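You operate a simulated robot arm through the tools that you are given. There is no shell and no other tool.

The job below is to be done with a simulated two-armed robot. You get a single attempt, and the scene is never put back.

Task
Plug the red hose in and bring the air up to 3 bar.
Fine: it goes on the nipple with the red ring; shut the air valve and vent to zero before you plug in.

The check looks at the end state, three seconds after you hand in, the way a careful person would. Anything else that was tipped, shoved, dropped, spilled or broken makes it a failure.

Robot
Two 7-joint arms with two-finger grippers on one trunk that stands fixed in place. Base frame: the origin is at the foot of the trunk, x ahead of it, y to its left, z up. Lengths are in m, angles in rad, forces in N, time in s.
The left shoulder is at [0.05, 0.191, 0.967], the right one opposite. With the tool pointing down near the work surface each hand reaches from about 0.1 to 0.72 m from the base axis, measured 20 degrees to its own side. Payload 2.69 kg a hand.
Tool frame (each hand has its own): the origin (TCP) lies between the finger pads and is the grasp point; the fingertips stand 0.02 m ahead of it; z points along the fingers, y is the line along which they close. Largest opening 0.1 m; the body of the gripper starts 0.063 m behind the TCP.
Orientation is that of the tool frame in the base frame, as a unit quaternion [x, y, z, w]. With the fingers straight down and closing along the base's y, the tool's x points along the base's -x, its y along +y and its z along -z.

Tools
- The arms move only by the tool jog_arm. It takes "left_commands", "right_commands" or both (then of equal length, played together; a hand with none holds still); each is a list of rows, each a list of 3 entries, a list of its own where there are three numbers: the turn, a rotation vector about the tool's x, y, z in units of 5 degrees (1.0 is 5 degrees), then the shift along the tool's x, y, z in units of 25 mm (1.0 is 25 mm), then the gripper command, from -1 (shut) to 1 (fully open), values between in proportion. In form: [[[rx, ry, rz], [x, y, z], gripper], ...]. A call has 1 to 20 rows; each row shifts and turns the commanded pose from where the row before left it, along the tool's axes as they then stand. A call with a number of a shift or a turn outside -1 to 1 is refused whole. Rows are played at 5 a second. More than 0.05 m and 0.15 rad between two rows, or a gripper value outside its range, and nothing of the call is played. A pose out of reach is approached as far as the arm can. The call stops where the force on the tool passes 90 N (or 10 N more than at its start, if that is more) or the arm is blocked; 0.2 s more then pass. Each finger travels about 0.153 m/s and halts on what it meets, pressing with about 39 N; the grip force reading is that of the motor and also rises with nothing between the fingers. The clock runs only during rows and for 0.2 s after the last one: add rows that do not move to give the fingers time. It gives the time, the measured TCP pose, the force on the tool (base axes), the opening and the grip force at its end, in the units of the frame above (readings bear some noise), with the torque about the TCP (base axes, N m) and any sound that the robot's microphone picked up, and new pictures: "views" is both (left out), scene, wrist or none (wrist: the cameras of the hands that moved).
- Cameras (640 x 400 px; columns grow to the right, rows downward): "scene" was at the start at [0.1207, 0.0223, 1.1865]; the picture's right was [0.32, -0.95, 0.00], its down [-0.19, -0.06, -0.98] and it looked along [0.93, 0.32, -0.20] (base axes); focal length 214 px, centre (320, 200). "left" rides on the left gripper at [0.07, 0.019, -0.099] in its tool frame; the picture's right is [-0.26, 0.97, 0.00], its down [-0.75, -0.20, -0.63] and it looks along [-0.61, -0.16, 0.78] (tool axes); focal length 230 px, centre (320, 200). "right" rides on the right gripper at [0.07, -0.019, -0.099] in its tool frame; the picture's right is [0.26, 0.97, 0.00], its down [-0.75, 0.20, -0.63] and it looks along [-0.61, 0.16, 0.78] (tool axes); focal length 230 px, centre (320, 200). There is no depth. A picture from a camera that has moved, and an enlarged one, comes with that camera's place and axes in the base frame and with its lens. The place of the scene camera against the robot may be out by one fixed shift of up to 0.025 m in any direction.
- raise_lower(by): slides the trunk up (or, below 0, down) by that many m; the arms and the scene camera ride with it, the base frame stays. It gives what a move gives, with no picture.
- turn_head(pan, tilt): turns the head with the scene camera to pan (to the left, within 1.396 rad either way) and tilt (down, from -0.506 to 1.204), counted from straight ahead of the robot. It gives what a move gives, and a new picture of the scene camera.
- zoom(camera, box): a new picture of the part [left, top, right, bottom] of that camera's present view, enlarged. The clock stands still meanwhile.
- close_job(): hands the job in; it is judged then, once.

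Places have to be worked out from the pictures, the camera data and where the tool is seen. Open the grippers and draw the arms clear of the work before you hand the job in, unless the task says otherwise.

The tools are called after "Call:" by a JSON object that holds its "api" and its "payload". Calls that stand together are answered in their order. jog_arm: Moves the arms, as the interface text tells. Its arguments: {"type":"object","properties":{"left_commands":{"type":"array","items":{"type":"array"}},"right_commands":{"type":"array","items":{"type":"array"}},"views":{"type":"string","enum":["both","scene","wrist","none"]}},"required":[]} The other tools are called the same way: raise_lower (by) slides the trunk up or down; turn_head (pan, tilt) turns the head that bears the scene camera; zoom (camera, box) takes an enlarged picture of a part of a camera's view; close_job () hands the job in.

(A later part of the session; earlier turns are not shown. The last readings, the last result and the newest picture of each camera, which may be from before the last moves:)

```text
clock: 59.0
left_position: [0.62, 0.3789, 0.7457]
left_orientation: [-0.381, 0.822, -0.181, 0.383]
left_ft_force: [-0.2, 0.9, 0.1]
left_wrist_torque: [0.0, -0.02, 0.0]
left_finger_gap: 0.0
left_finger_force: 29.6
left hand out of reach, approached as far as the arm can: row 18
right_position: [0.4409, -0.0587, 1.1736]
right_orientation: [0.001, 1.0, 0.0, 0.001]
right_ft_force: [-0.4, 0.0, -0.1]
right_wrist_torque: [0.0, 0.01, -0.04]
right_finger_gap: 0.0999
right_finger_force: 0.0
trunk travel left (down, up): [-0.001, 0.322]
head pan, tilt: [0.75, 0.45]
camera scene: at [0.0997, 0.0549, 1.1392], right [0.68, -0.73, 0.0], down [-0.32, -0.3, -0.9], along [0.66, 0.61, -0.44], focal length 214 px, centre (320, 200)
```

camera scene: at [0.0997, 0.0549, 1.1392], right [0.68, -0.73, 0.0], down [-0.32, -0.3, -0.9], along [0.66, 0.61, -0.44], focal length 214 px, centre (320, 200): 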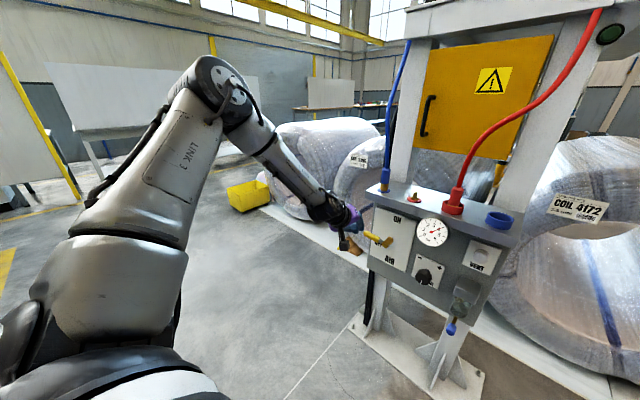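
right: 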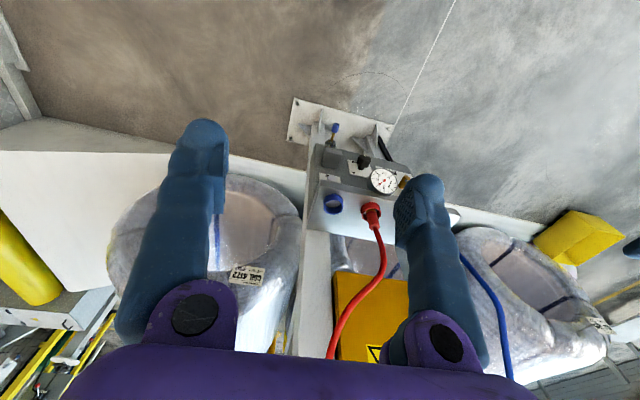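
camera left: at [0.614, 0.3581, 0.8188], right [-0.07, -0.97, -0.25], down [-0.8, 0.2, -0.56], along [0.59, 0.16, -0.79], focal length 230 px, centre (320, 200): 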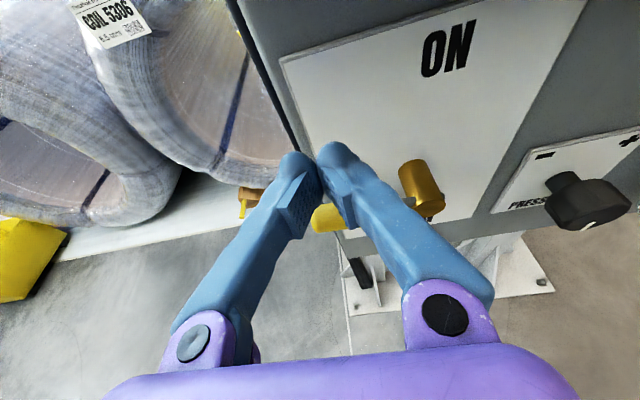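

The roll stopped at a joint limit. The better fix is to take the wrist round to its other branch: point the tool down, tilt it left, pitch it forward while tilted left, then straighten. I'll do this in free space in front of the robot, starting by backing away and undoing the roll.

Call:
{"api": "jog_arm", "payload": {"left_commands": [[[0, 0, -1], [0, 0, -1], -1], [[0, 0, -1], [0, 0, -1], -1], [[0, 0, -1], [0, 0, -1], -1], [[0, 0, -1], [0, 0, -1], -1], [[0, 0, -1], [0, 0, -1], -1], [[0, 0, -1], [0, 0, 0], -1], [[0, 0, -1], [0, 0, 0], -1], [[0, 0, -1], [0, 0, 0], -1], [[0, 0, -1], [0, 0, 0], -1], [[0, 0, -1], [0, 0, 0], -1], [[0, 0, -1], [0, 0, 0], -1], [[0, 0, -1], [0, 0, 0], -1], [[0, 0, -1], [0, 0, 0], -1], [[0, 0, -1], [0, 0, 0], -1], [[0, 0, -1], [0, 0, 0], -1], [[0, 0, -1], [0, 0, 0], -1], [[0, 0, -1], [0, 0, 0], -1], [[0, 0, -1], [0, 0, 0], -1], [[0, 0, -1], [0, 0, 0], -1], [[0, 0, -1], [0, 0, 0], -1]], "views": "none"}}

Call:
{"api": "jog_arm", "payload": {"left_commands": [[[0, 0, -1], [0, 0, 0], -1], [[0, 0, -1], [0, 0, 0], -1], [[0, 0, -1], [0, 0, 0], -1], [[0, 0, -1], [0, 0, 0], -1], [[0, 0, -1], [0, 0, 0], -1], [[0, 0, -1], [0, 0, 0], -1], [[0, -1, 0], [0, 0, 0], -1], [[0, -1, 0], [0, 0, 0], -1], [[0, -1, 0], [0, 0, 0], -1], [[0, -1, 0], [0, 0, 0], -1], [[0, -1, 0], [0, 0, 0], -1], [[0, -1, 0], [0, 0, 0], -1], [[0, -1, 0], [0, 0, 0], -1], [[0, -1, 0], [0, 0, 0], -1], [[0, -1, 0], [0, 0, 0], -1], [[0, -1, 0], [0, 0, 0], -1], [[0, 0, 0], [0, 0, 0], -1]], "views": "scene"}}

```text
clock: 63.2
left_position: [0.5247, 0.3774, 0.8261]
left_orientation: [0.875, -0.234, 0.409, -0.108]
left_ft_force: [0.7, -0.1, 0.0]
left_wrist_torque: [0.02, -0.02, 0.02]
left_finger_gap: 0.0002
left_finger_force: 29.3
right_position: [0.441, -0.0593, 1.1744]
right_orientation: [0.001, 1.0, 0.001, 0.001]
right_ft_force: [0.6, 0.3, 0.0]
right_wrist_torque: [0.02, 0.0, 0.01]
right_finger_gap: 0.0999
right_finger_force: 0.1
trunk travel left (down, up): [-0.001, 0.322]
head pan, tilt: [0.75, 0.45]
```

```text
clock: 66.8
left_position: [0.5244, 0.3785, 0.8273]
left_orientation: [1.0, -0.001, 0.0, 0.002]
left_ft_force: [0.9, -0.4, 0.1]
left_wrist_torque: [-0.02, 0.01, -0.04]
left_finger_gap: 0.0001
left_finger_force: 29.6
right_position: [0.4421, -0.0597, 1.1738]
right_orientation: [0.001, 1.0, 0.002, 0.001]
right_ft_force: [1.2, 0.6, 0.0]
right_wrist_torque: [0.03, 0.02, -0.04]
right_finger_gap: 0.1
right_finger_force: 0.1
trunk travel left (down, up): [-0.001, 0.322]
head pan, tilt: [0.75, 0.45]
camera scene: at [0.0998, 0.0549, 1.1392], right [0.68, -0.73, 0.0], down [-0.32, -0.3, -0.9], along [0.66, 0.61, -0.44], focal length 214 px, centre (320, 200)
```

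scene: 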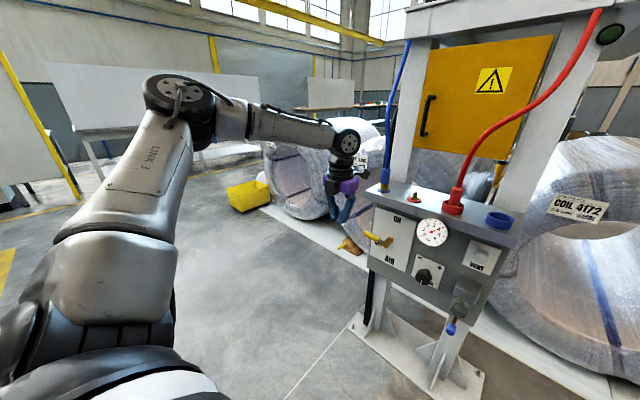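

The tool now points straight down. Next I'll tilt it left 45° and then pitch it forward.

Call:
{"api": "jog_arm", "payload": {"left_commands": [[[1, 0, 0], [0, 0, 0], -1], [[1, 0, 0], [0, 0, 0], -1], [[1, 0, 0], [0, 0, 0], -1], [[1, 0, 0], [0, 0, 0], -1], [[1, 0, 0], [0, 0, 0], -1], [[1, 0, 0], [0, 0, 0], -1], [[1, 0, 0], [0, 0, 0], -1], [[1, 0, 0], [0, 0, 0], -1], [[1, 0, 0], [0, 0, 0], -1], [[0, 0, 0], [0, 0, 0], -1]], "views": "none"}}

Call:
{"api": "jog_arm", "payload": {"left_commands": [[[0, 0.707, -0.707], [0, 0, 0], -1], [[0, 0.707, -0.707], [0, 0, 0], -1], [[0, 0.707, -0.707], [0, 0, 0], -1], [[0, 0.707, -0.707], [0, 0, 0], -1], [[0, 0.707, -0.707], [0, 0, 0], -1], [[0, 0.707, -0.707], [0, 0, 0], -1], [[0, 0.707, -0.707], [0, 0, 0], -1], [[0, 0.707, -0.707], [0, 0, 0], -1], [[0, 0.707, -0.707], [0, 0, 0], -1], [[0, 0.707, -0.707], [0, 0, 0], -1], [[0, 0.707, -0.707], [0, 0, 0], -1], [[0, 0.707, -0.707], [0, 0, 0], -1], [[0, 0.707, -0.707], [0, 0, 0], -1], [[0, 0.707, -0.707], [0, 0, 0], -1], [[0, 0.707, -0.707], [0, 0, 0], -1], [[0, 0, 0], [0, 0, 0], -1]], "views": "scene"}}

```text
clock: 69.0
left_position: [0.5253, 0.38, 0.8261]
left_orientation: [0.924, -0.001, 0.002, -0.382]
left_ft_force: [0.1, 0.4, -0.4]
left_wrist_torque: [-0.01, -0.02, -0.02]
left_finger_gap: 0.0
left_finger_force: 29.4
right_position: [0.4421, -0.0596, 1.174]
right_orientation: [0.001, 1.0, 0.001, 0.001]
right_ft_force: [0.4, -0.4, 0.5]
right_wrist_torque: [-0.04, -0.03, 0.0]
right_finger_gap: 0.0998
right_finger_force: 0.1
trunk travel left (down, up): [-0.001, 0.322]
head pan, tilt: [0.75, 0.45]
```

```text
clock: 72.4
left_position: [0.5247, 0.3784, 0.8264]
left_orientation: [0.734, 0.232, 0.563, -0.301]
left_ft_force: [0.5, 0.1, 0.4]
left_wrist_torque: [0.02, 0.0, -0.03]
left_finger_gap: 0.0001
left_finger_force: 29.3
right_position: [0.4404, -0.0593, 1.1741]
right_orientation: [0.001, 1.0, 0.001, 0.0]
right_ft_force: [0.2, -0.3, 0.2]
right_wrist_torque: [0.02, -0.01, 0.01]
right_finger_gap: 0.1
right_finger_force: 0.1
trunk travel left (down, up): [-0.001, 0.322]
head pan, tilt: [0.75, 0.45]
camera scene: at [0.0998, 0.0549, 1.1392], right [0.68, -0.73, 0.0], down [-0.32, -0.3, -0.9], along [0.66, 0.61, -0.44], focal length 214 px, centre (320, 200)
```

scene: 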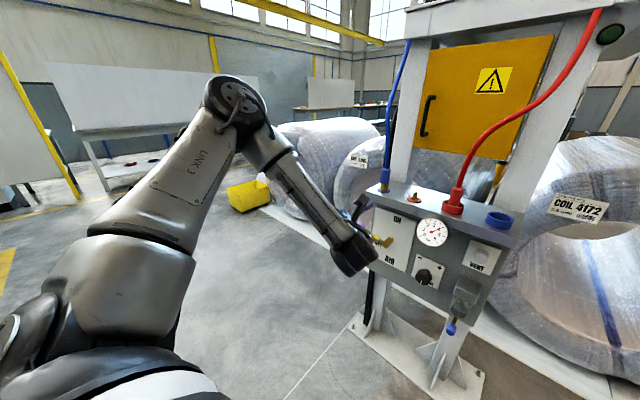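

No complaints on the way round. Now I'll straighten the tool to point forward.

Call:
{"api": "jog_arm", "payload": {"left_commands": [[[-1, 0, 0], [0, 0, 0], -1], [[-1, 0, 0], [0, 0, 0], -1], [[-1, 0, 0], [0, 0, 0], -1], [[-1, 0, 0], [0, 0, 0], -1], [[-1, 0, 0], [0, 0, 0], -1], [[-1, 0, 0], [0, 0, 0], -1], [[-1, 0, 0], [0, 0, 0], -1], [[-1, 0, 0], [0, 0, 0], -1], [[-1, 0, 0], [0, 0, 0], -1], [[0, 0, 0], [0, 0, 0], -1]], "views": "both"}}

```text
clock: 74.6
left_position: [0.5247, 0.3792, 0.8267]
left_orientation: [0.793, 0.0, 0.609, 0.002]
left_ft_force: [0.2, -0.1, 0.2]
left_wrist_torque: [0.0, -0.02, 0.01]
left_finger_gap: 0.0
left_finger_force: 29.4
right_position: [0.4408, -0.059, 1.1745]
right_orientation: [0.002, 1.0, 0.0, 0.001]
right_ft_force: [0.7, 0.2, -0.2]
right_wrist_torque: [0.0, -0.01, 0.04]
right_finger_gap: 0.1003
right_finger_force: 0.0
trunk travel left (down, up): [-0.001, 0.322]
head pan, tilt: [0.75, 0.45]
camera scene: at [0.0997, 0.055, 1.1392], right [0.68, -0.73, 0.0], down [-0.32, -0.3, -0.9], along [0.66, 0.61, -0.44], focal length 214 px, centre (320, 200)
camera left: at [0.4456, 0.3603, 0.9197], right [-0.07, -0.97, -0.25], down [-0.8, 0.2, -0.56], along [0.59, 0.16, -0.79], focal length 230 px, centre (320, 200)
```

scene: 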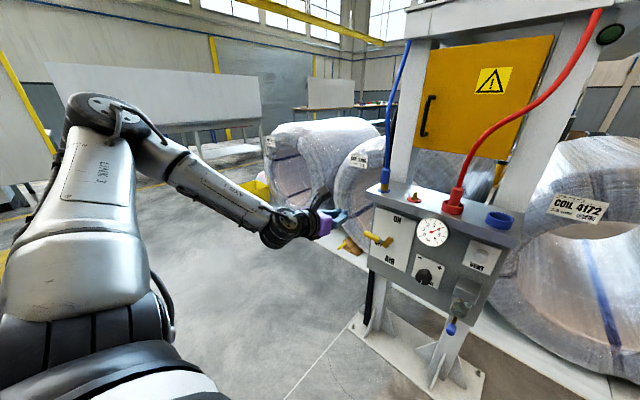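
left: 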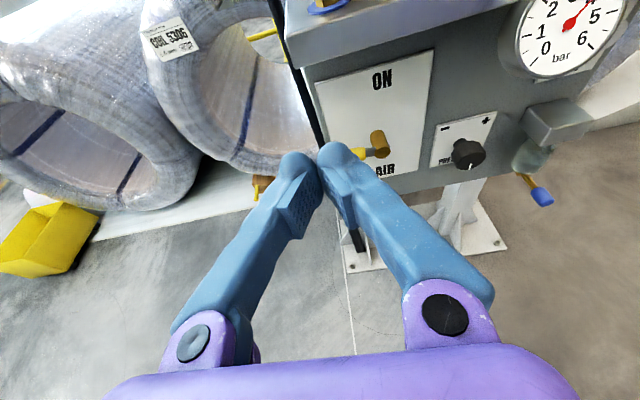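

Now I'll test whether this branch reaches further, going above the handle again.

Call:
{"api": "jog_arm", "payload": {"left_commands": [[[0, 0, 0], [-0.263, 0, 0.95], -1], [[0, 0, 0], [-0.263, 0, 0.95], -1], [[0, 0, 0], [-0.263, 0, 0.95], -1], [[0, 0, 0], [-0.263, 0, 0.95], -1], [[0, 0, 0], [-0.263, 0, 0.95], -1], [[0, 0, 0], [-0.263, 0, 0.95], -1], [[0, 0, 0], [-0.263, 0, 0.95], -1], [[0, 0, 0], [-0.263, 0, 0.95], -1], [[0, 0, 0], [0, 0, 0], -1]], "views": "scene"}}

```text
clock: 76.6
left_position: [0.6957, 0.3783, 0.7271]
left_orientation: [0.793, 0.0, 0.609, 0.002]
left_ft_force: [-0.6, -0.3, -0.2]
left_wrist_torque: [-0.04, 0.01, 0.0]
left_finger_gap: 0.0
left_finger_force: 29.9
right_position: [0.4412, -0.0588, 1.1751]
right_orientation: [0.001, 1.0, 0.0, 0.001]
right_ft_force: [0.6, -0.4, 0.1]
right_wrist_torque: [-0.01, 0.01, 0.0]
right_finger_gap: 0.1001
right_finger_force: 0.2
trunk travel left (down, up): [-0.001, 0.322]
head pan, tilt: [0.75, 0.45]
camera scene: at [0.0999, 0.0547, 1.1392], right [0.68, -0.73, 0.0], down [-0.32, -0.3, -0.9], along [0.66, 0.61, -0.44], focal length 214 px, centre (320, 200)
```

scene: 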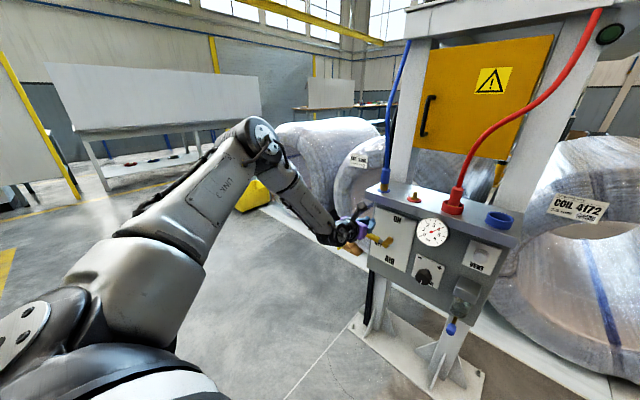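

It reached the pose without complaint this time. Now I'll press down in small steps.

Call:
{"api": "jog_arm", "payload": {"left_commands": [[[0, 0, 0], [-0.31, 0, 0.083], -1], [[0, 0, 0], [-0.31, 0, 0.083], -1], [[0, 0, 0], [-0.31, 0, 0.083], -1], [[0, 0, 0], [-0.31, 0, 0.083], -1], [[0, 0, 0], [0, 0, 0], -1]], "views": "both"}}

Call:
{"api": "zoom", "payload": {"camera": "scene", "box": [340, 180, 500, 280]}}

```text
clock: 77.8
left_position: [0.6786, 0.3824, 0.7153]
left_orientation: [0.794, 0.0, 0.608, 0.002]
left_ft_force: [-0.2, -0.1, -0.3]
left_wrist_torque: [-0.03, 0.02, -0.01]
left_finger_gap: 0.0
left_finger_force: 29.3
left hand out of reach, approached as far as the arm can: row 1, 2, 3, 4
right_position: [0.4412, -0.0595, 1.174]
right_orientation: [0.001, 1.0, 0.0, 0.001]
right_ft_force: [-0.2, 0.0, 0.0]
right_wrist_torque: [0.0, 0.0, -0.01]
right_finger_gap: 0.1002
right_finger_force: 0.1
trunk travel left (down, up): [-0.001, 0.322]
head pan, tilt: [0.75, 0.45]
camera scene: at [0.0997, 0.0549, 1.1392], right [0.68, -0.73, 0.0], down [-0.32, -0.3, -0.9], along [0.66, 0.61, -0.44], focal length 214 px, centre (320, 200)
camera left: at [0.6011, 0.3638, 0.8093], right [-0.07, -0.97, -0.25], down [-0.8, 0.2, -0.56], along [0.59, 0.16, -0.79], focal length 230 px, centre (320, 200)
```

scene: 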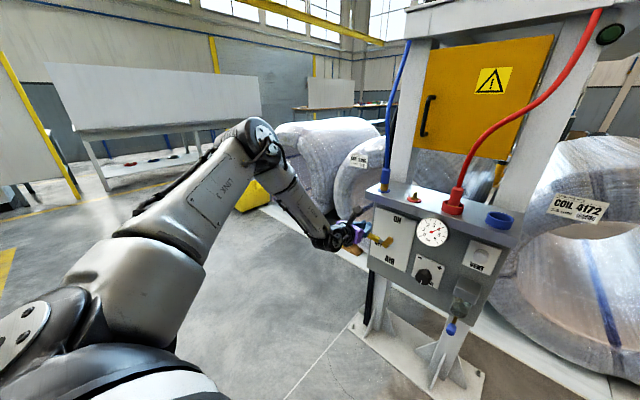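
left: 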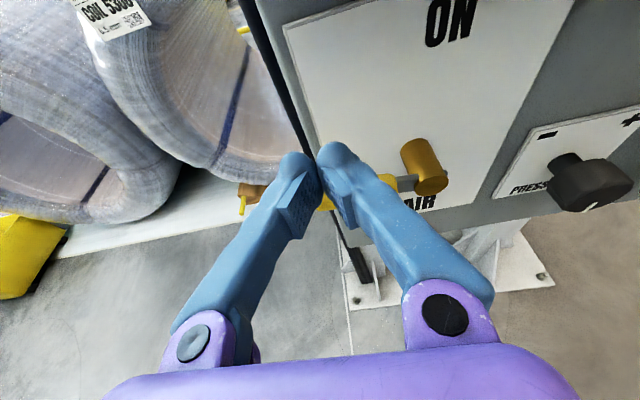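

```text
4.00 times, centred on (420, 230) of scene
camera zoom: at [0.0997, 0.0549, 1.1392], right [0.68, -0.73, 0.0], down [-0.32, -0.3, -0.9], along [0.66, 0.61, -0.44], focal length 858 px, centre (-80, 80)
```

zoom: 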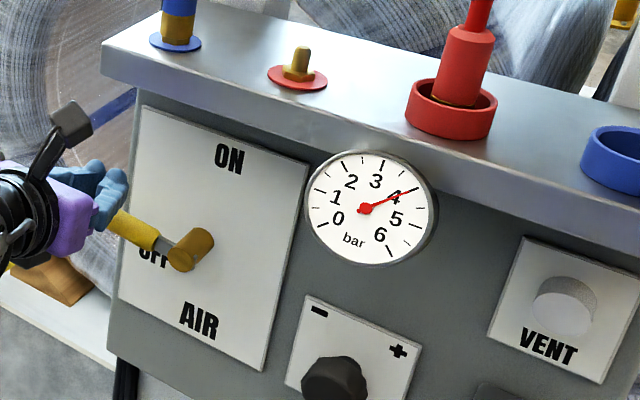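

The limit is the same, so the elbow-up posture is the problem. I'll take the hand back to shoulder height pointing straight forward and roll there, where the roll should swing the elbow outward, then check the arm's shape.

Call:
{"api": "jog_arm", "payload": {"left_commands": [[[0, 0, 0], [-0.259, 0, -0.966], -1], [[0, 0, 0], [-0.259, 0, -0.966], -1], [[0, 0, 0], [-0.259, 0, -0.966], -1], [[0, 0, 0], [-0.259, 0, -0.966], -1], [[0, 0, 0], [-0.259, 0, -0.966], -1], [[0, 0, 0], [0.966, 0.5, -0.259], -1], [[0, 0, 0], [0.966, 0.5, -0.259], -1], [[0, 0, 0], [0.966, 0.5, -0.259], -1], [[0, 0, 0], [0.966, 0.5, -0.259], -1], [[0, 0, 0], [0.966, 0.5, -0.259], -1], [[0, 0, 0], [0.966, 0.5, -0.259], -1], [[0, 0, 0], [0.966, 0.5, -0.259], -1], [[0, 0, 0], [0.966, 0.5, -0.259], -1], [[0, 0, 0], [0.966, 0.5, -0.259], -1], [[0, 1, 0], [0, 0, 0], -1], [[0, 1, 0], [0, 0, 0], -1], [[0, 1, 0], [0, 0, 0], -1], [[0, 0, 0], [0, 0, 0], -1]], "views": "scene"}}

```text
clock: 81.6
left_position: [0.5537, 0.2702, 0.9414]
left_orientation: [0.707, -0.001, 0.707, 0.002]
left_ft_force: [-0.1, -0.9, -0.4]
left_wrist_torque: [0.0, 0.01, -0.01]
left_finger_gap: 0.0
left_finger_force: 29.7
right_position: [0.4414, -0.0591, 1.1745]
right_orientation: [0.001, 1.0, 0.001, 0.001]
right_ft_force: [-0.1, 0.2, 0.3]
right_wrist_torque: [0.01, 0.01, -0.01]
right_finger_gap: 0.0999
right_finger_force: 0.1
trunk travel left (down, up): [-0.001, 0.322]
head pan, tilt: [0.75, 0.45]
camera scene: at [0.0998, 0.055, 1.1392], right [0.68, -0.73, 0.0], down [-0.32, -0.3, -0.9], along [0.66, 0.61, -0.44], focal length 214 px, centre (320, 200)
```

scene: 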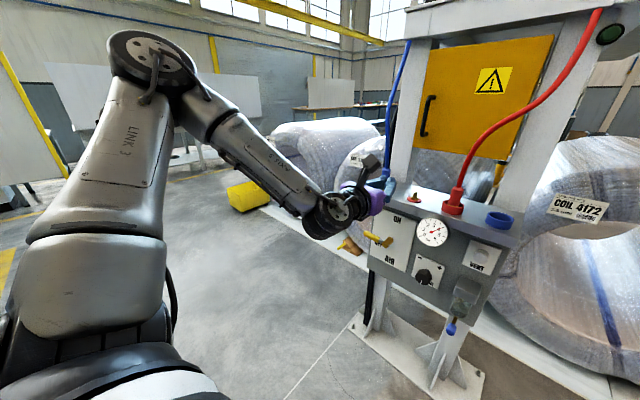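

The hand is at shoulder height pointing forward. I'll roll −90° and see whether the elbow swings out.

Call:
{"api": "jog_arm", "payload": {"left_commands": [[[0, 0, -1], [0, 0, 0], -1], [[0, 0, -1], [0, 0, 0], -1], [[0, 0, -1], [0, 0, 0], -1], [[0, 0, -1], [0, 0, 0], -1], [[0, 0, -1], [0, 0, 0], -1], [[0, 0, -1], [0, 0, 0], -1], [[0, 0, -1], [0, 0, 0], -1], [[0, 0, -1], [0, 0, 0], -1], [[0, 0, -1], [0, 0, 0], -1], [[0, 0, -1], [0, 0, 0], -1], [[0, 0, -1], [0, 0, 0], -1], [[0, 0, -1], [0, 0, 0], -1], [[0, 0, -1], [0, 0, 0], -1], [[0, 0, -1], [0, 0, 0], -1], [[0, 0, -1], [0, 0, 0], -1], [[0, 0, -1], [0, 0, 0], -1], [[0, 0, -1], [0, 0, 0], -1], [[0, 0, -1], [0, 0, 0], -1], [[0, 0, 0], [0, 0, 0], -1]], "views": "scene"}}

```text
clock: 85.6
left_position: [0.5549, 0.2717, 0.9404]
left_orientation: [0.5, 0.5, 0.499, 0.502]
left_ft_force: [-0.2, 0.1, -0.1]
left_wrist_torque: [-0.03, -0.01, 0.02]
left_finger_gap: 0.0
left_finger_force: 29.4
right_position: [0.4415, -0.0589, 1.1744]
right_orientation: [0.001, 1.0, 0.001, 0.0]
right_ft_force: [-0.5, -0.5, -0.3]
right_wrist_torque: [0.0, -0.03, 0.03]
right_finger_gap: 0.1002
right_finger_force: 0.1
trunk travel left (down, up): [-0.001, 0.322]
head pan, tilt: [0.75, 0.45]
camera scene: at [0.0997, 0.0549, 1.1392], right [0.68, -0.73, 0.0], down [-0.32, -0.3, -0.9], along [0.66, 0.61, -0.44], focal length 214 px, centre (320, 200)
```

scene: 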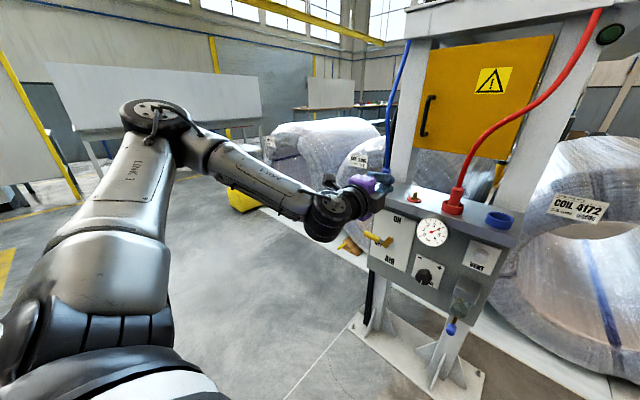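

That worked: the elbow dropped noticeably. I'll continue rolling another −90°.

Call:
{"api": "jog_arm", "payload": {"left_commands": [[[0, 0, -1], [0, 0, 0], -1], [[0, 0, -1], [0, 0, 0], -1], [[0, 0, -1], [0, 0, 0], -1], [[0, 0, -1], [0, 0, 0], -1], [[0, 0, -1], [0, 0, 0], -1], [[0, 0, -1], [0, 0, 0], -1], [[0, 0, -1], [0, 0, 0], -1], [[0, 0, -1], [0, 0, 0], -1], [[0, 0, -1], [0, 0, 0], -1], [[0, 0, -1], [0, 0, 0], -1], [[0, 0, -1], [0, 0, 0], -1], [[0, 0, -1], [0, 0, 0], -1], [[0, 0, -1], [0, 0, 0], -1], [[0, 0, -1], [0, 0, 0], -1], [[0, 0, -1], [0, 0, 0], -1], [[0, 0, -1], [0, 0, 0], -1], [[0, 0, -1], [0, 0, 0], -1], [[0, 0, -1], [0, 0, 0], -1], [[0, 0, 0], [0, 0, 0], -1]], "views": "scene"}}

```text
clock: 89.6
left_position: [0.5539, 0.2707, 0.9396]
left_orientation: [0.001, 0.707, -0.003, 0.707]
left_ft_force: [0.3, 0.1, -0.1]
left_wrist_torque: [0.02, 0.01, -0.01]
left_finger_gap: 0.0
left_finger_force: 29.5
right_position: [0.4412, -0.0591, 1.1731]
right_orientation: [0.001, 1.0, 0.001, 0.001]
right_ft_force: [0.1, -0.2, -0.6]
right_wrist_torque: [0.0, -0.02, -0.01]
right_finger_gap: 0.1
right_finger_force: 0.1
trunk travel left (down, up): [-0.001, 0.322]
head pan, tilt: [0.75, 0.45]
camera scene: at [0.0997, 0.0549, 1.1392], right [0.68, -0.73, 0.0], down [-0.32, -0.3, -0.9], along [0.66, 0.61, -0.44], focal length 214 px, centre (320, 200)
```

scene: 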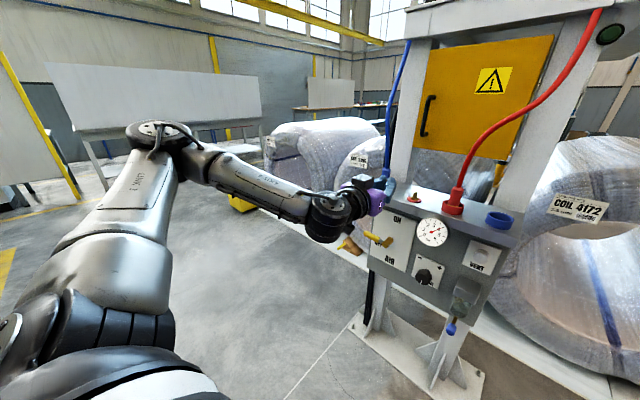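

The elbow is still coming down slowly, so I'll continue rolling.

Call:
{"api": "jog_arm", "payload": {"left_commands": [[[0, 0, -1], [0, 0, 0], -1], [[0, 0, -1], [0, 0, 0], -1], [[0, 0, -1], [0, 0, 0], -1], [[0, 0, -1], [0, 0, 0], -1], [[0, 0, -1], [0, 0, 0], -1], [[0, 0, -1], [0, 0, 0], -1], [[0, 0, -1], [0, 0, 0], -1], [[0, 0, -1], [0, 0, 0], -1], [[0, 0, -1], [0, 0, 0], -1], [[0, 0, -1], [0, 0, 0], -1], [[0, 0, -1], [0, 0, 0], -1], [[0, 0, -1], [0, 0, 0], -1], [[0, 0, -1], [0, 0, 0], -1], [[0, 0, -1], [0, 0, 0], -1], [[0, 0, -1], [0, 0, 0], -1], [[0, 0, -1], [0, 0, 0], -1], [[0, 0, -1], [0, 0, 0], -1], [[0, 0, -1], [0, 0, 0], -1], [[0, 0, 0], [0, 0, 0], -1]], "views": "scene"}}

```text
clock: 93.6
left_position: [0.5332, 0.3109, 1.0198]
left_orientation: [-0.5, 0.504, -0.499, 0.497]
left_ft_force: [0.0, -0.1, 0.6]
left_wrist_torque: [0.0, -0.01, 0.0]
left_finger_gap: 0.0
left_finger_force: 29.4
left hand out of reach, approached as far as the arm can: row 15, 16, 17, 18
right_position: [0.4421, -0.059, 1.1743]
right_orientation: [0.001, 1.0, 0.001, 0.001]
right_ft_force: [-0.6, 0.0, 0.3]
right_wrist_torque: [-0.01, -0.03, 0.0]
right_finger_gap: 0.0998
right_finger_force: 0.1
trunk travel left (down, up): [-0.001, 0.322]
head pan, tilt: [0.75, 0.45]
camera scene: at [0.0997, 0.055, 1.1392], right [0.68, -0.73, 0.0], down [-0.32, -0.3, -0.9], along [0.66, 0.61, -0.44], focal length 214 px, centre (320, 200)
```

scene: 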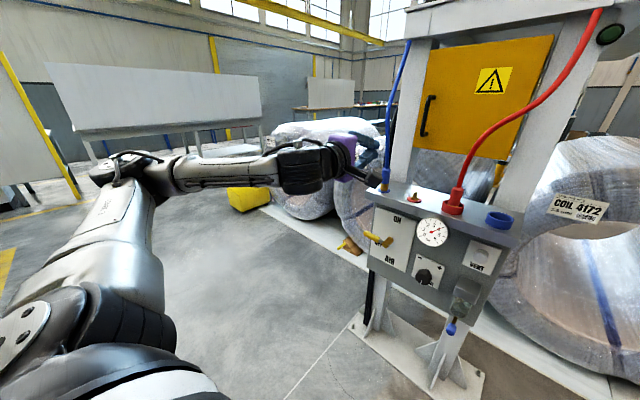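

The elbow has come down to the side. Now I'll tip the tool down, where rolling back shouldn't move the elbow, and unroll there.

Call:
{"api": "jog_arm", "payload": {"left_commands": [[[-1, 0, 0], [0, 0, 0], -1], [[-1, 0, 0], [0, 0, 0], -1], [[-1, 0, 0], [0, 0, 0], -1], [[-1, 0, 0], [0, 0, 0], -1], [[-1, 0, 0], [0, 0, 0], -1], [[-1, 0, 0], [0, 0, 0], -1], [[-1, 0, 0], [0, 0, 0], -1], [[-1, 0, 0], [0, 0, 0], -1], [[-1, 0, 0], [0, 0, 0], -1], [[-1, 0, 0], [0, 0, 0], -1], [[-1, 0, 0], [0, 0, 0], -1], [[-1, 0, 0], [0, 0, 0], -1], [[-1, 0, 0], [0, 0, 0], -1], [[-1, 0, 0], [0, 0, 0], -1], [[-1, 0, 0], [0, 0, 0], -1], [[-1, 0, 0], [0, 0, 0], -1], [[-1, 0, 0], [0, 0, 0], -1], [[-1, 0, 0], [0, 0, 0], -1], [[0, 0, 0], [0, 0, 0], -1]], "views": "scene"}}

```text
clock: 97.6
left_position: [0.5344, 0.3105, 1.0195]
left_orientation: [-0.706, 0.708, 0.0, -0.002]
left_ft_force: [-0.3, -0.1, 0.9]
left_wrist_torque: [-0.02, -0.01, 0.01]
left_finger_gap: 0.0002
left_finger_force: 29.2
right_position: [0.4409, -0.0585, 1.1741]
right_orientation: [0.001, 1.0, 0.0, 0.0]
right_ft_force: [0.0, -0.7, 0.0]
right_wrist_torque: [0.03, -0.01, 0.0]
right_finger_gap: 0.1001
right_finger_force: 0.0
trunk travel left (down, up): [-0.001, 0.322]
head pan, tilt: [0.75, 0.45]
camera scene: at [0.0998, 0.0549, 1.1392], right [0.68, -0.73, 0.0], down [-0.32, -0.3, -0.9], along [0.66, 0.61, -0.44], focal length 214 px, centre (320, 200)
```

scene: 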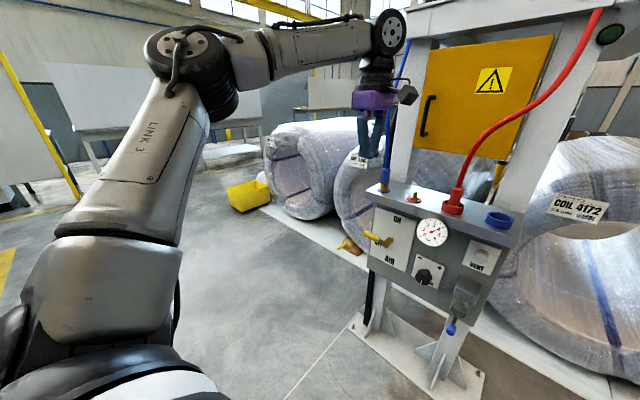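

Now I'll unroll by +90° with the tool down.

Call:
{"api": "jog_arm", "payload": {"left_commands": [[[0, 0, 1], [0, 0, 0], -1], [[0, 0, 1], [0, 0, 0], -1], [[0, 0, 1], [0, 0, 0], -1], [[0, 0, 1], [0, 0, 0], -1], [[0, 0, 1], [0, 0, 0], -1], [[0, 0, 1], [0, 0, 0], -1], [[0, 0, 1], [0, 0, 0], -1], [[0, 0, 1], [0, 0, 0], -1], [[0, 0, 1], [0, 0, 0], -1], [[0, 0, 1], [0, 0, 0], -1], [[0, 0, 1], [0, 0, 0], -1], [[0, 0, 1], [0, 0, 0], -1], [[0, 0, 1], [0, 0, 0], -1], [[0, 0, 1], [0, 0, 0], -1], [[0, 0, 1], [0, 0, 0], -1], [[0, 0, 1], [0, 0, 0], -1], [[0, 0, 1], [0, 0, 0], -1], [[0, 0, 1], [0, 0, 0], -1], [[0, 0, 0], [0, 0, 0], -1]], "views": "scene"}}

```text
clock: 101.6
left_position: [0.5342, 0.3114, 1.0203]
left_orientation: [0.003, 1.0, -0.002, 0.0]
left_ft_force: [-0.4, 0.6, 0.0]
left_wrist_torque: [0.0, -0.02, 0.03]
left_finger_gap: 0.0
left_finger_force: 29.6
right_position: [0.4412, -0.0588, 1.1743]
right_orientation: [0.001, 1.0, 0.002, 0.001]
right_ft_force: [0.4, 0.9, 0.0]
right_wrist_torque: [0.02, -0.01, -0.02]
right_finger_gap: 0.0999
right_finger_force: 0.1
trunk travel left (down, up): [-0.001, 0.322]
head pan, tilt: [0.75, 0.45]
camera scene: at [0.0997, 0.0549, 1.1392], right [0.68, -0.73, 0.0], down [-0.32, -0.3, -0.9], along [0.66, 0.61, -0.44], focal length 214 px, centre (320, 200)
```

scene: 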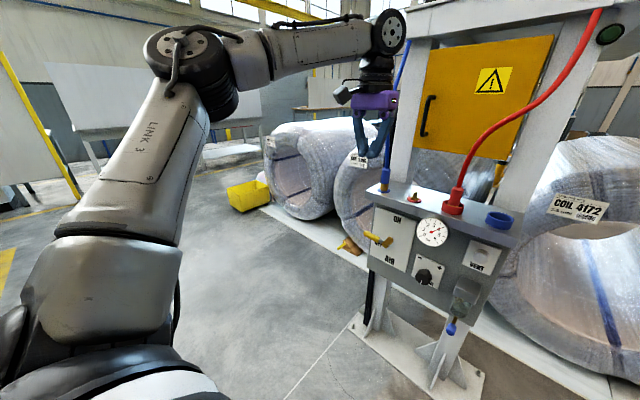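

The elbow held still while I unrolled, so the ratchet should work. I'll flatten again at roll 0 and move back to the same place to compare the elbow position.

Call:
{"api": "jog_arm", "payload": {"left_commands": [[[0, -1, 0], [0, 0, 0], -1], [[0, -1, 0], [0, 0, 0], -1], [[0, -1, 0], [0, 0, 0], -1], [[0, -1, 0], [0, 0, 0], -1], [[0, -1, 0], [0, 0, 0], -1], [[0, -1, 0], [0, 0, 0], -1], [[0, -1, 0], [0, 0, 0], -1], [[0, -1, 0], [0, 0, 0], -1], [[0, -1, 0], [0, 0, 0], -1], [[0, -1, 0], [0, 0, 0], -1], [[0, -1, 0], [0, 0, 0], -1], [[0, -1, 0], [0, 0, 0], -1], [[0, -1, 0], [0, 0, 0], -1], [[0, -1, 0], [0, 0, 0], -1], [[0, -1, 0], [0, 0, 0], -1], [[0, -1, 0], [0, 0, 0], -1], [[0, -1, 0], [0, 0, 0], -1], [[0, -1, 0], [0, 0, 0], -1], [[0, 0, 0], [0, 0, 0], -1]], "views": "scene"}}

Call:
{"api": "jog_arm", "payload": {"left_commands": [[[0, 0, 0], [1, -0.4, 0.2], -1], [[0, 0, 0], [1, -0.4, 0.2], -1], [[0, 0, 0], [1, -0.4, 0.2], -1], [[0, 0, 0], [0.2, -0.4, 0.2], -1], [[0, 0, 0], [0, 0, 0], -1]], "views": "scene"}}

```text
clock: 105.6
left_position: [0.5343, 0.31, 1.0186]
left_orientation: [0.0, 0.707, -0.003, 0.707]
left_ft_force: [-0.1, -0.4, 0.2]
left_wrist_torque: [0.05, 0.02, -0.01]
left_finger_gap: 0.0
left_finger_force: 29.8
right_position: [0.4415, -0.0579, 1.1736]
right_orientation: [0.001, 1.0, 0.001, 0.001]
right_ft_force: [-0.6, 0.2, 0.0]
right_wrist_torque: [0.04, 0.0, 0.02]
right_finger_gap: 0.0998
right_finger_force: 0.1
trunk travel left (down, up): [-0.001, 0.322]
head pan, tilt: [0.75, 0.45]
camera scene: at [0.0997, 0.0549, 1.1392], right [0.68, -0.73, 0.0], down [-0.32, -0.3, -0.9], along [0.66, 0.61, -0.44], focal length 214 px, centre (320, 200)
```

scene: 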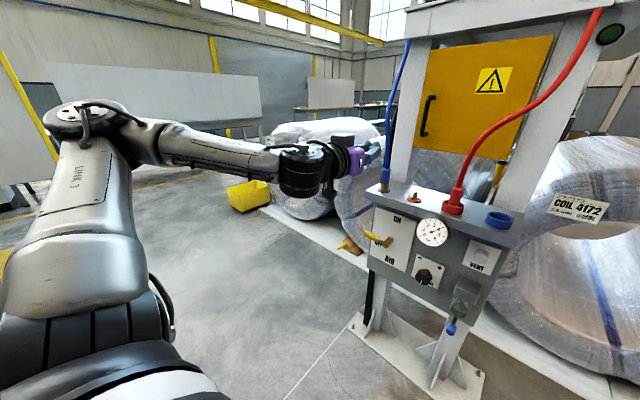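

```text
clock: 106.8
left_position: [0.5543, 0.2702, 0.9402]
left_orientation: [0.0, 0.707, -0.002, 0.707]
left_ft_force: [-0.7, -0.8, 1.1]
left_wrist_torque: [-0.02, 0.0, 0.02]
left_finger_gap: 0.0
left_finger_force: 29.1
right_position: [0.4411, -0.0597, 1.1741]
right_orientation: [0.001, 1.0, 0.0, 0.001]
right_ft_force: [-0.6, -0.9, 0.3]
right_wrist_torque: [-0.03, 0.01, -0.01]
right_finger_gap: 0.1001
right_finger_force: 0.1
trunk travel left (down, up): [-0.001, 0.322]
head pan, tilt: [0.75, 0.45]
camera scene: at [0.0998, 0.0549, 1.1392], right [0.68, -0.73, 0.0], down [-0.32, -0.3, -0.9], along [0.66, 0.61, -0.44], focal length 214 px, centre (320, 200)
```

scene: 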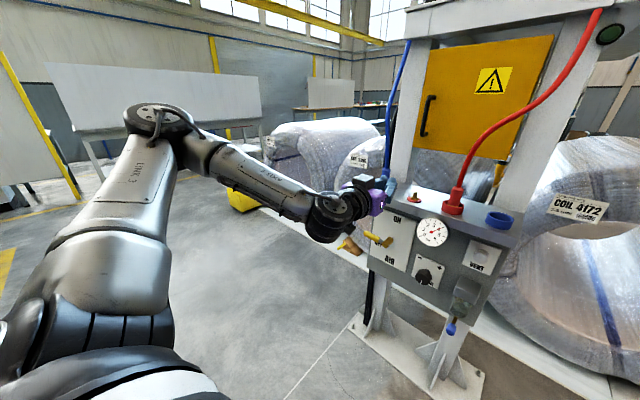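

The elbow posture hardly changes with the path, but the roll clearly matters: roll 0 sits near a joint limit, while 90–180° is mid-range. I'll go back to roll 180° and retry the low poses with a moderate tilt, which I had only tried at roll 0.

Call:
{"api": "jog_arm", "payload": {"left_commands": [[[0, 0, 1], [0, 0, 0], -1], [[0, 0, 1], [0, 0, 0], -1], [[0, 0, 1], [0, 0, 0], -1], [[0, 0, 1], [0, 0, 0], -1], [[0, 0, 1], [0, 0, 0], -1], [[0, 0, 1], [0, 0, 0], -1], [[0, 0, 1], [0, 0, 0], -1], [[0, 0, 1], [0, 0, 0], -1], [[0, 0, 1], [0, 0, 0], -1], [[0, 0, 1], [0, 0, 0], -1], [[0, 0, 1], [0, 0, 0], -1], [[0, 0, 1], [0, 0, 0], -1], [[0, 0, 1], [0, 0, 0], -1], [[0, 0, 1], [0, 0, 0], -1], [[0, 0, 1], [0, 0, 0], -1], [[0, 0, 1], [0, 0, 0], -1], [[0, 0, 1], [0, 0, 0], -1], [[0, 0, 1], [0, 0, 0], -1], [[0, 0, 0], [0, 0, 0], -1]], "views": "none"}}

Call:
{"api": "jog_arm", "payload": {"left_commands": [[[0, 0, 1], [0, 0, 0], -1], [[0, 0, 1], [0, 0, 0], -1], [[0, 0, 1], [0, 0, 0], -1], [[0, 0, 1], [0, 0, 0], -1], [[0, 0, 1], [0, 0, 0], -1], [[0, 0, 1], [0, 0, 0], -1], [[0, 0, 1], [0, 0, 0], -1], [[0, 0, 1], [0, 0, 0], -1], [[0, 0, 1], [0, 0, 0], -1], [[0, 0, 1], [0, 0, 0], -1], [[0, 0, 1], [0, 0, 0], -1], [[0, 0, 1], [0, 0, 0], -1], [[0, 0, 1], [0, 0, 0], -1], [[0, 0, 1], [0, 0, 0], -1], [[0, 0, 1], [0, 0, 0], -1], [[0, 0, 1], [0, 0, 0], -1], [[0, 0, 1], [0, 0, 0], -1], [[0, 0, 1], [0, 0, 0], -1], [[0, 0, 0], [0, 0, 0], -1]], "views": "scene"}}

```text
clock: 110.8
left_position: [0.5544, 0.2694, 0.9405]
left_orientation: [0.5, 0.499, 0.499, 0.501]
left_ft_force: [0.9, -0.1, 0.0]
left_wrist_torque: [0.01, 0.02, 0.01]
left_finger_gap: 0.0001
left_finger_force: 29.5
right_position: [0.4409, -0.06, 1.1744]
right_orientation: [0.001, 1.0, 0.001, 0.001]
right_ft_force: [0.7, -0.7, -0.3]
right_wrist_torque: [0.02, -0.02, 0.02]
right_finger_gap: 0.1
right_finger_force: 0.1
trunk travel left (down, up): [-0.001, 0.322]
head pan, tilt: [0.75, 0.45]
```

```text
clock: 114.8
left_position: [0.5545, 0.2695, 0.9404]
left_orientation: [0.707, 0.0, 0.707, 0.002]
left_ft_force: [0.2, 0.6, 0.4]
left_wrist_torque: [0.0, 0.03, 0.02]
left_finger_gap: 0.0001
left_finger_force: 29.5
right_position: [0.4411, -0.0588, 1.1751]
right_orientation: [0.001, 1.0, 0.001, 0.001]
right_ft_force: [0.0, 0.1, 0.7]
right_wrist_torque: [-0.01, -0.04, 0.0]
right_finger_gap: 0.1
right_finger_force: 0.1
trunk travel left (down, up): [-0.001, 0.322]
head pan, tilt: [0.75, 0.45]
camera scene: at [0.0997, 0.0549, 1.1392], right [0.68, -0.73, 0.0], down [-0.32, -0.3, -0.9], along [0.66, 0.61, -0.44], focal length 214 px, centre (320, 200)
```

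scene: 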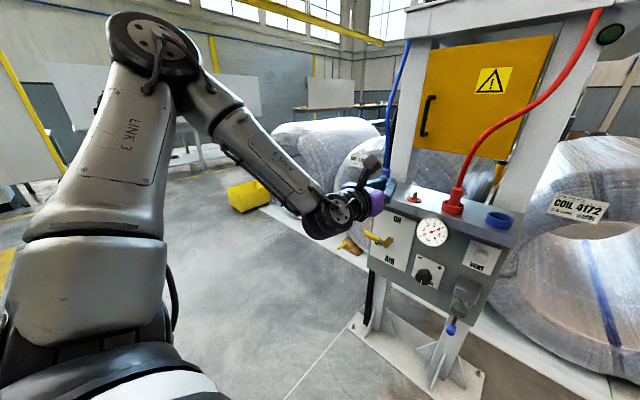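

I'll use roll 90°, with the camera on the left clear of the lid, and a 50° tilt. First comes the roll and pitch here, then the descent to the lever.

Call:
{"api": "jog_arm", "payload": {"left_commands": [[[0, 0, -1], [0, 0, 0], -1], [[0, 0, -1], [0, 0, 0], -1], [[0, 0, -1], [0, 0, 0], -1], [[0, 0, -1], [0, 0, 0], -1], [[0, 0, -1], [0, 0, 0], -1], [[0, 0, -1], [0, 0, 0], -1], [[0, 0, -1], [0, 0, 0], -1], [[0, 0, -1], [0, 0, 0], -1], [[0, 0, -1], [0, 0, 0], -1], [[0, 0, -1], [0, 0, 0], -1], [[0, 0, -1], [0, 0, 0], -1], [[0, 0, -1], [0, 0, 0], -1], [[0, 0, -1], [0, 0, 0], -1], [[0, 0, -1], [0, 0, 0], -1], [[0, 0, -1], [0, 0, 0], -1], [[0, 0, -1], [0, 0, 0], -1], [[0, 0, -1], [0, 0, 0], -1], [[0, 0, -1], [0, 0, 0], -1], [[0, 0, 0], [0, 0, 0], -1]], "views": "none"}}

Call:
{"api": "jog_arm", "payload": {"left_commands": [[[1, 0, 0], [0, 0, 0], -1], [[1, 0, 0], [0, 0, 0], -1], [[1, 0, 0], [0, 0, 0], -1], [[1, 0, 0], [0, 0, 0], -1], [[1, 0, 0], [0, 0, 0], -1], [[1, 0, 0], [0, 0, 0], -1], [[1, 0, 0], [0, 0, 0], -1], [[1, 0, 0], [0, 0, 0], -1], [[0, 0, 0], [0.489, -0.332, 0.918], -1], [[0, 0, 0], [0.489, -0.332, 0.918], -1], [[0, 0, 0], [0.489, -0.332, 0.918], -1], [[0, 0, 0], [0.489, -0.332, 0.918], -1], [[0, 0, 0], [0.489, -0.332, 0.918], -1], [[0, 0, 0], [0.489, -0.332, 0.918], -1], [[0, 0, 0], [0.489, -0.332, 0.918], -1], [[0, 0, 0], [0.489, -0.332, 0.918], -1], [[0, 0, 0], [0.489, -0.332, 0.918], -1], [[0, 0, 0], [0, 0, 0], -1]], "views": "both"}}

```text
clock: 118.8
left_position: [0.5539, 0.2705, 0.9396]
left_orientation: [0.5, 0.5, 0.498, 0.502]
left_ft_force: [-0.7, 0.1, -0.5]
left_wrist_torque: [-0.02, -0.02, 0.03]
left_finger_gap: 0.0001
left_finger_force: 29.3
right_position: [0.4418, -0.0586, 1.1747]
right_orientation: [0.001, 1.0, 0.001, 0.001]
right_ft_force: [0.2, -1.2, -0.8]
right_wrist_torque: [-0.01, 0.03, 0.02]
right_finger_gap: 0.1
right_finger_force: 0.1
trunk travel left (down, up): [-0.001, 0.322]
head pan, tilt: [0.75, 0.45]
```

```text
clock: 122.6
left_position: [0.665, 0.3796, 0.7491]
left_orientation: [0.641, 0.641, 0.298, 0.3]
left_ft_force: [0.3, -0.4, 0.7]
left_wrist_torque: [-0.01, 0.01, 0.01]
left_finger_gap: 0.0
left_finger_force: 29.5
right_position: [0.4417, -0.0594, 1.1743]
right_orientation: [0.0, 1.0, 0.001, 0.002]
right_ft_force: [-0.5, -0.1, -0.9]
right_wrist_torque: [-0.01, -0.01, 0.02]
right_finger_gap: 0.1001
right_finger_force: 0.1
trunk travel left (down, up): [-0.001, 0.322]
head pan, tilt: [0.75, 0.45]
camera scene: at [0.0998, 0.0549, 1.1392], right [0.68, -0.73, 0.0], down [-0.32, -0.3, -0.9], along [0.66, 0.61, -0.44], focal length 214 px, centre (320, 200)
camera left: at [0.5995, 0.449, 0.8269], right [0.62, -0.26, 0.74], down [-0.61, -0.75, 0.25], along [0.49, -0.61, -0.62], focal length 230 px, centre (320, 200)
```

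scene: 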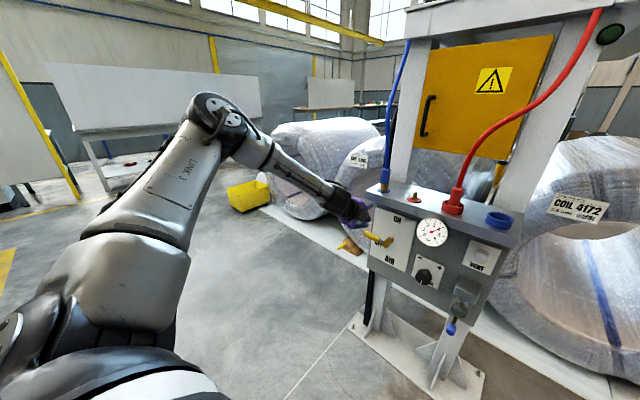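
left: 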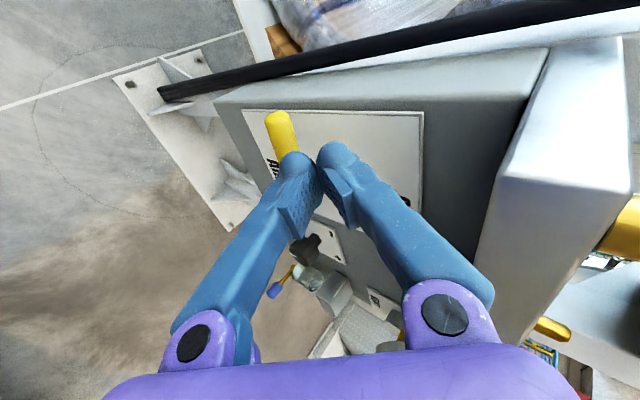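

That was reached with room to spare. I'll move to just above the handle end, then press down in small steps.

Call:
{"api": "jog_arm", "payload": {"left_commands": [[[0, 0, 0], [0, -0.1, 1], -1], [[0, 0, 0], [0, -0.1, 1], -1], [[0, 0, 0], [0, -0.184, 0.154], -1], [[0, 0, 0], [0, -0.184, 0.154], -1], [[0, 0, 0], [0, -0.184, 0.154], -1], [[0, 0, 0], [0, 0, 0], -1]], "views": "wrist"}}

Call:
{"api": "zoom", "payload": {"camera": "scene", "box": [340, 180, 500, 280]}}

```text
clock: 124.0
left_position: [0.6998, 0.3796, 0.6941]
left_orientation: [0.642, 0.64, 0.297, 0.301]
left_ft_force: [0.1, -0.6, 0.6]
left_wrist_torque: [0.0, -0.02, 0.03]
left_finger_gap: 0.0002
left_finger_force: 29.4
right_position: [0.4418, -0.0584, 1.1747]
right_orientation: [0.0, 1.0, 0.001, 0.0]
right_ft_force: [0.0, -0.6, 0.4]
right_wrist_torque: [0.02, -0.02, 0.02]
right_finger_gap: 0.1
right_finger_force: 0.1
trunk travel left (down, up): [-0.001, 0.322]
head pan, tilt: [0.75, 0.45]
camera left: at [0.6353, 0.4488, 0.7734], right [0.62, -0.26, 0.74], down [-0.61, -0.75, 0.25], along [0.49, -0.61, -0.62], focal length 230 px, centre (320, 200)
```

left: 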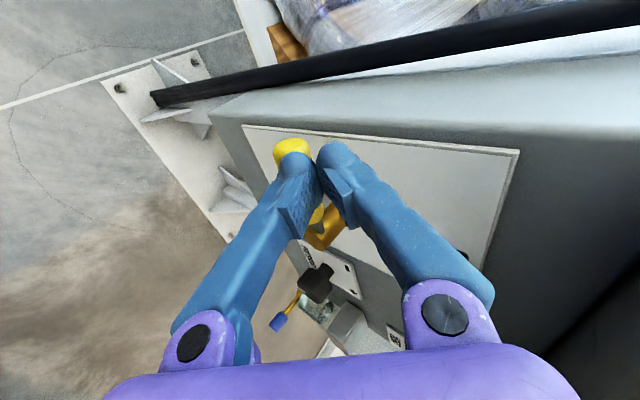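

```text
4.00 times, centred on (420, 230) of scene
camera zoom: at [0.0998, 0.0549, 1.1392], right [0.68, -0.73, 0.0], down [-0.32, -0.3, -0.9], along [0.66, 0.61, -0.44], focal length 858 px, centre (-80, 80)
```

zoom: 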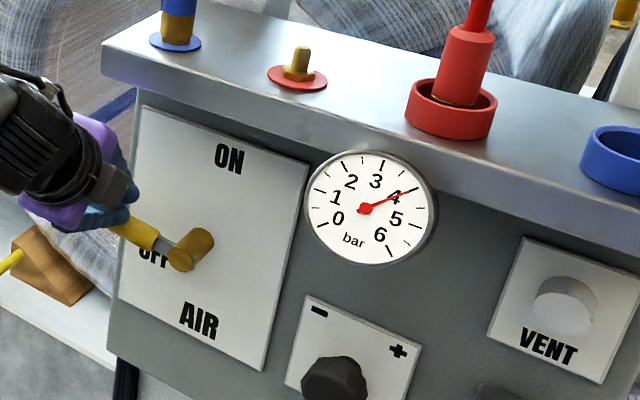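

No reach complaint this time. I'll keep pressing down.

Call:
{"api": "jog_arm", "payload": {"left_commands": [[[0, 0, 0], [0, -0.184, 0.154], -1], [[0, 0, 0], [0, -0.184, 0.154], -1], [[0, 0, 0], [0, 0, 0], -1]], "views": "wrist"}}

Call:
{"api": "zoom", "payload": {"camera": "scene", "box": [340, 180, 500, 280]}}

```text
clock: 124.8
left_position: [0.6982, 0.3802, 0.6855]
left_orientation: [0.641, 0.641, 0.297, 0.3]
left_ft_force: [-0.8, 0.1, 1.3]
left_wrist_torque: [0.01, 0.01, 0.0]
left_finger_gap: 0.0
left_finger_force: 29.0
left hand out of reach, approached as far as the arm can: row 2
right_position: [0.4423, -0.0583, 1.1742]
right_orientation: [0.001, 1.0, 0.001, 0.001]
right_ft_force: [-0.9, 0.1, 0.6]
right_wrist_torque: [0.0, 0.01, 0.02]
right_finger_gap: 0.1
right_finger_force: 0.0
trunk travel left (down, up): [-0.001, 0.322]
head pan, tilt: [0.75, 0.45]
camera left: at [0.6327, 0.4491, 0.764], right [0.62, -0.26, 0.74], down [-0.61, -0.75, 0.25], along [0.49, -0.61, -0.62], focal length 230 px, centre (320, 200)
```

left: 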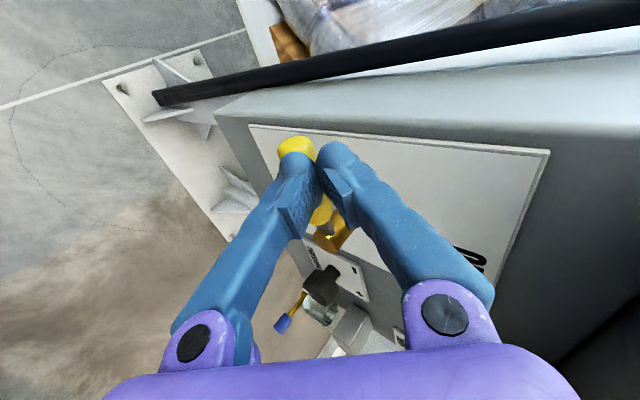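

```text
4.00 times, centred on (420, 230) of scene
camera zoom: at [0.0996, 0.0549, 1.1392], right [0.68, -0.73, 0.0], down [-0.32, -0.3, -0.9], along [0.66, 0.61, -0.43], focal length 858 px, centre (-80, 80)
```

zoom: 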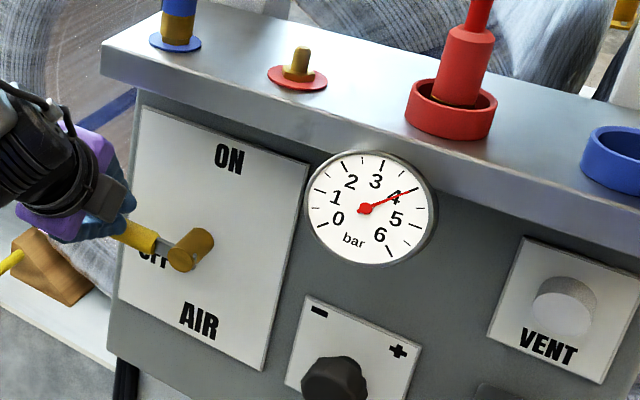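

The finger is now down to where a horizontal handle should be, with slight resistance. I'll lift off and check the lever angle.

Call:
{"api": "jog_arm", "payload": {"left_commands": [[[0, 0, 0], [0, 0.766, -0.643], -1], [[0, 0, 0], [0, 0.766, -0.643], -1], [[0, 0, 0], [0, -0.643, -0.766], -1], [[0, 0, 0], [0, -0.643, -0.766], -1], [[0, 0, 0], [0, -0.643, -0.766], -1], [[0, 0, 0], [0, -0.643, -0.766], -1], [[0, 0, 0], [0, 0, 0], -1]], "views": "wrist"}}

Call:
{"api": "zoom", "payload": {"camera": "scene", "box": [340, 180, 500, 280]}}

Call:
{"api": "zoom", "payload": {"camera": "left", "box": [160, 40, 480, 240]}}

```text
clock: 126.4
left_position: [0.596, 0.3798, 0.736]
left_orientation: [0.642, 0.64, 0.298, 0.3]
left_ft_force: [-0.1, -0.2, -0.2]
left_wrist_torque: [0.0, 0.01, 0.0]
left_finger_gap: 0.0
left_finger_force: 29.6
right_position: [0.4401, -0.0588, 1.174]
right_orientation: [0.001, 1.0, 0.001, 0.001]
right_ft_force: [0.6, -0.6, -0.2]
right_wrist_torque: [-0.03, -0.05, -0.01]
right_finger_gap: 0.1001
right_finger_force: 0.1
trunk travel left (down, up): [-0.001, 0.322]
head pan, tilt: [0.75, 0.45]
camera left: at [0.5313, 0.4494, 0.8145], right [0.62, -0.26, 0.74], down [-0.61, -0.75, 0.25], along [0.49, -0.61, -0.62], focal length 230 px, centre (320, 200)
```

left: 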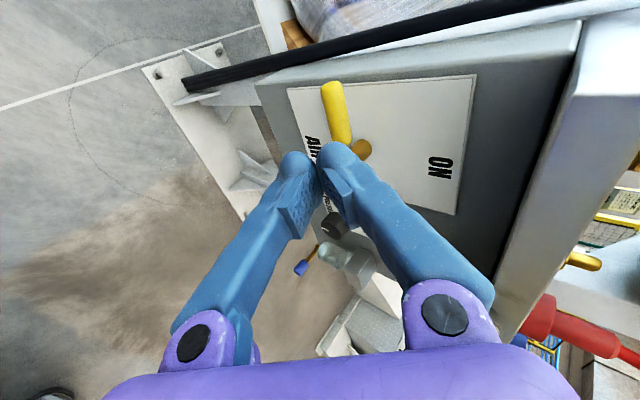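

```text
4.00 times, centred on (420, 230) of scene
camera zoom: at [0.0996, 0.055, 1.1392], right [0.68, -0.73, 0.0], down [-0.32, -0.3, -0.9], along [0.66, 0.61, -0.44], focal length 858 px, centre (-80, 80)
```

zoom: 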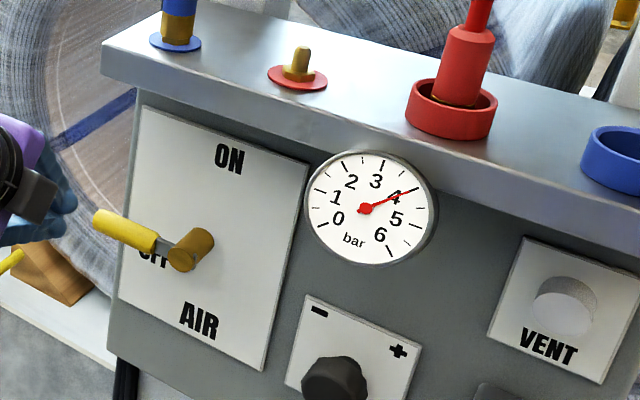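

```text
2.00 times, centred on (320, 140) of left
camera zoom: at [0.5313, 0.4494, 0.8145], right [0.62, -0.26, 0.74], down [-0.61, -0.75, 0.25], along [0.49, -0.61, -0.62], focal length 460 px, centre (320, 320)
```

zoom: 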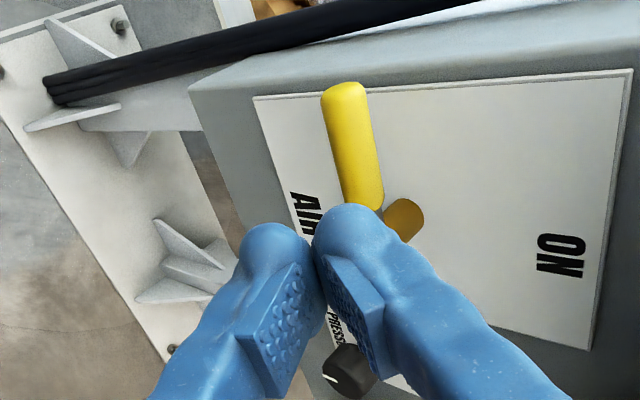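

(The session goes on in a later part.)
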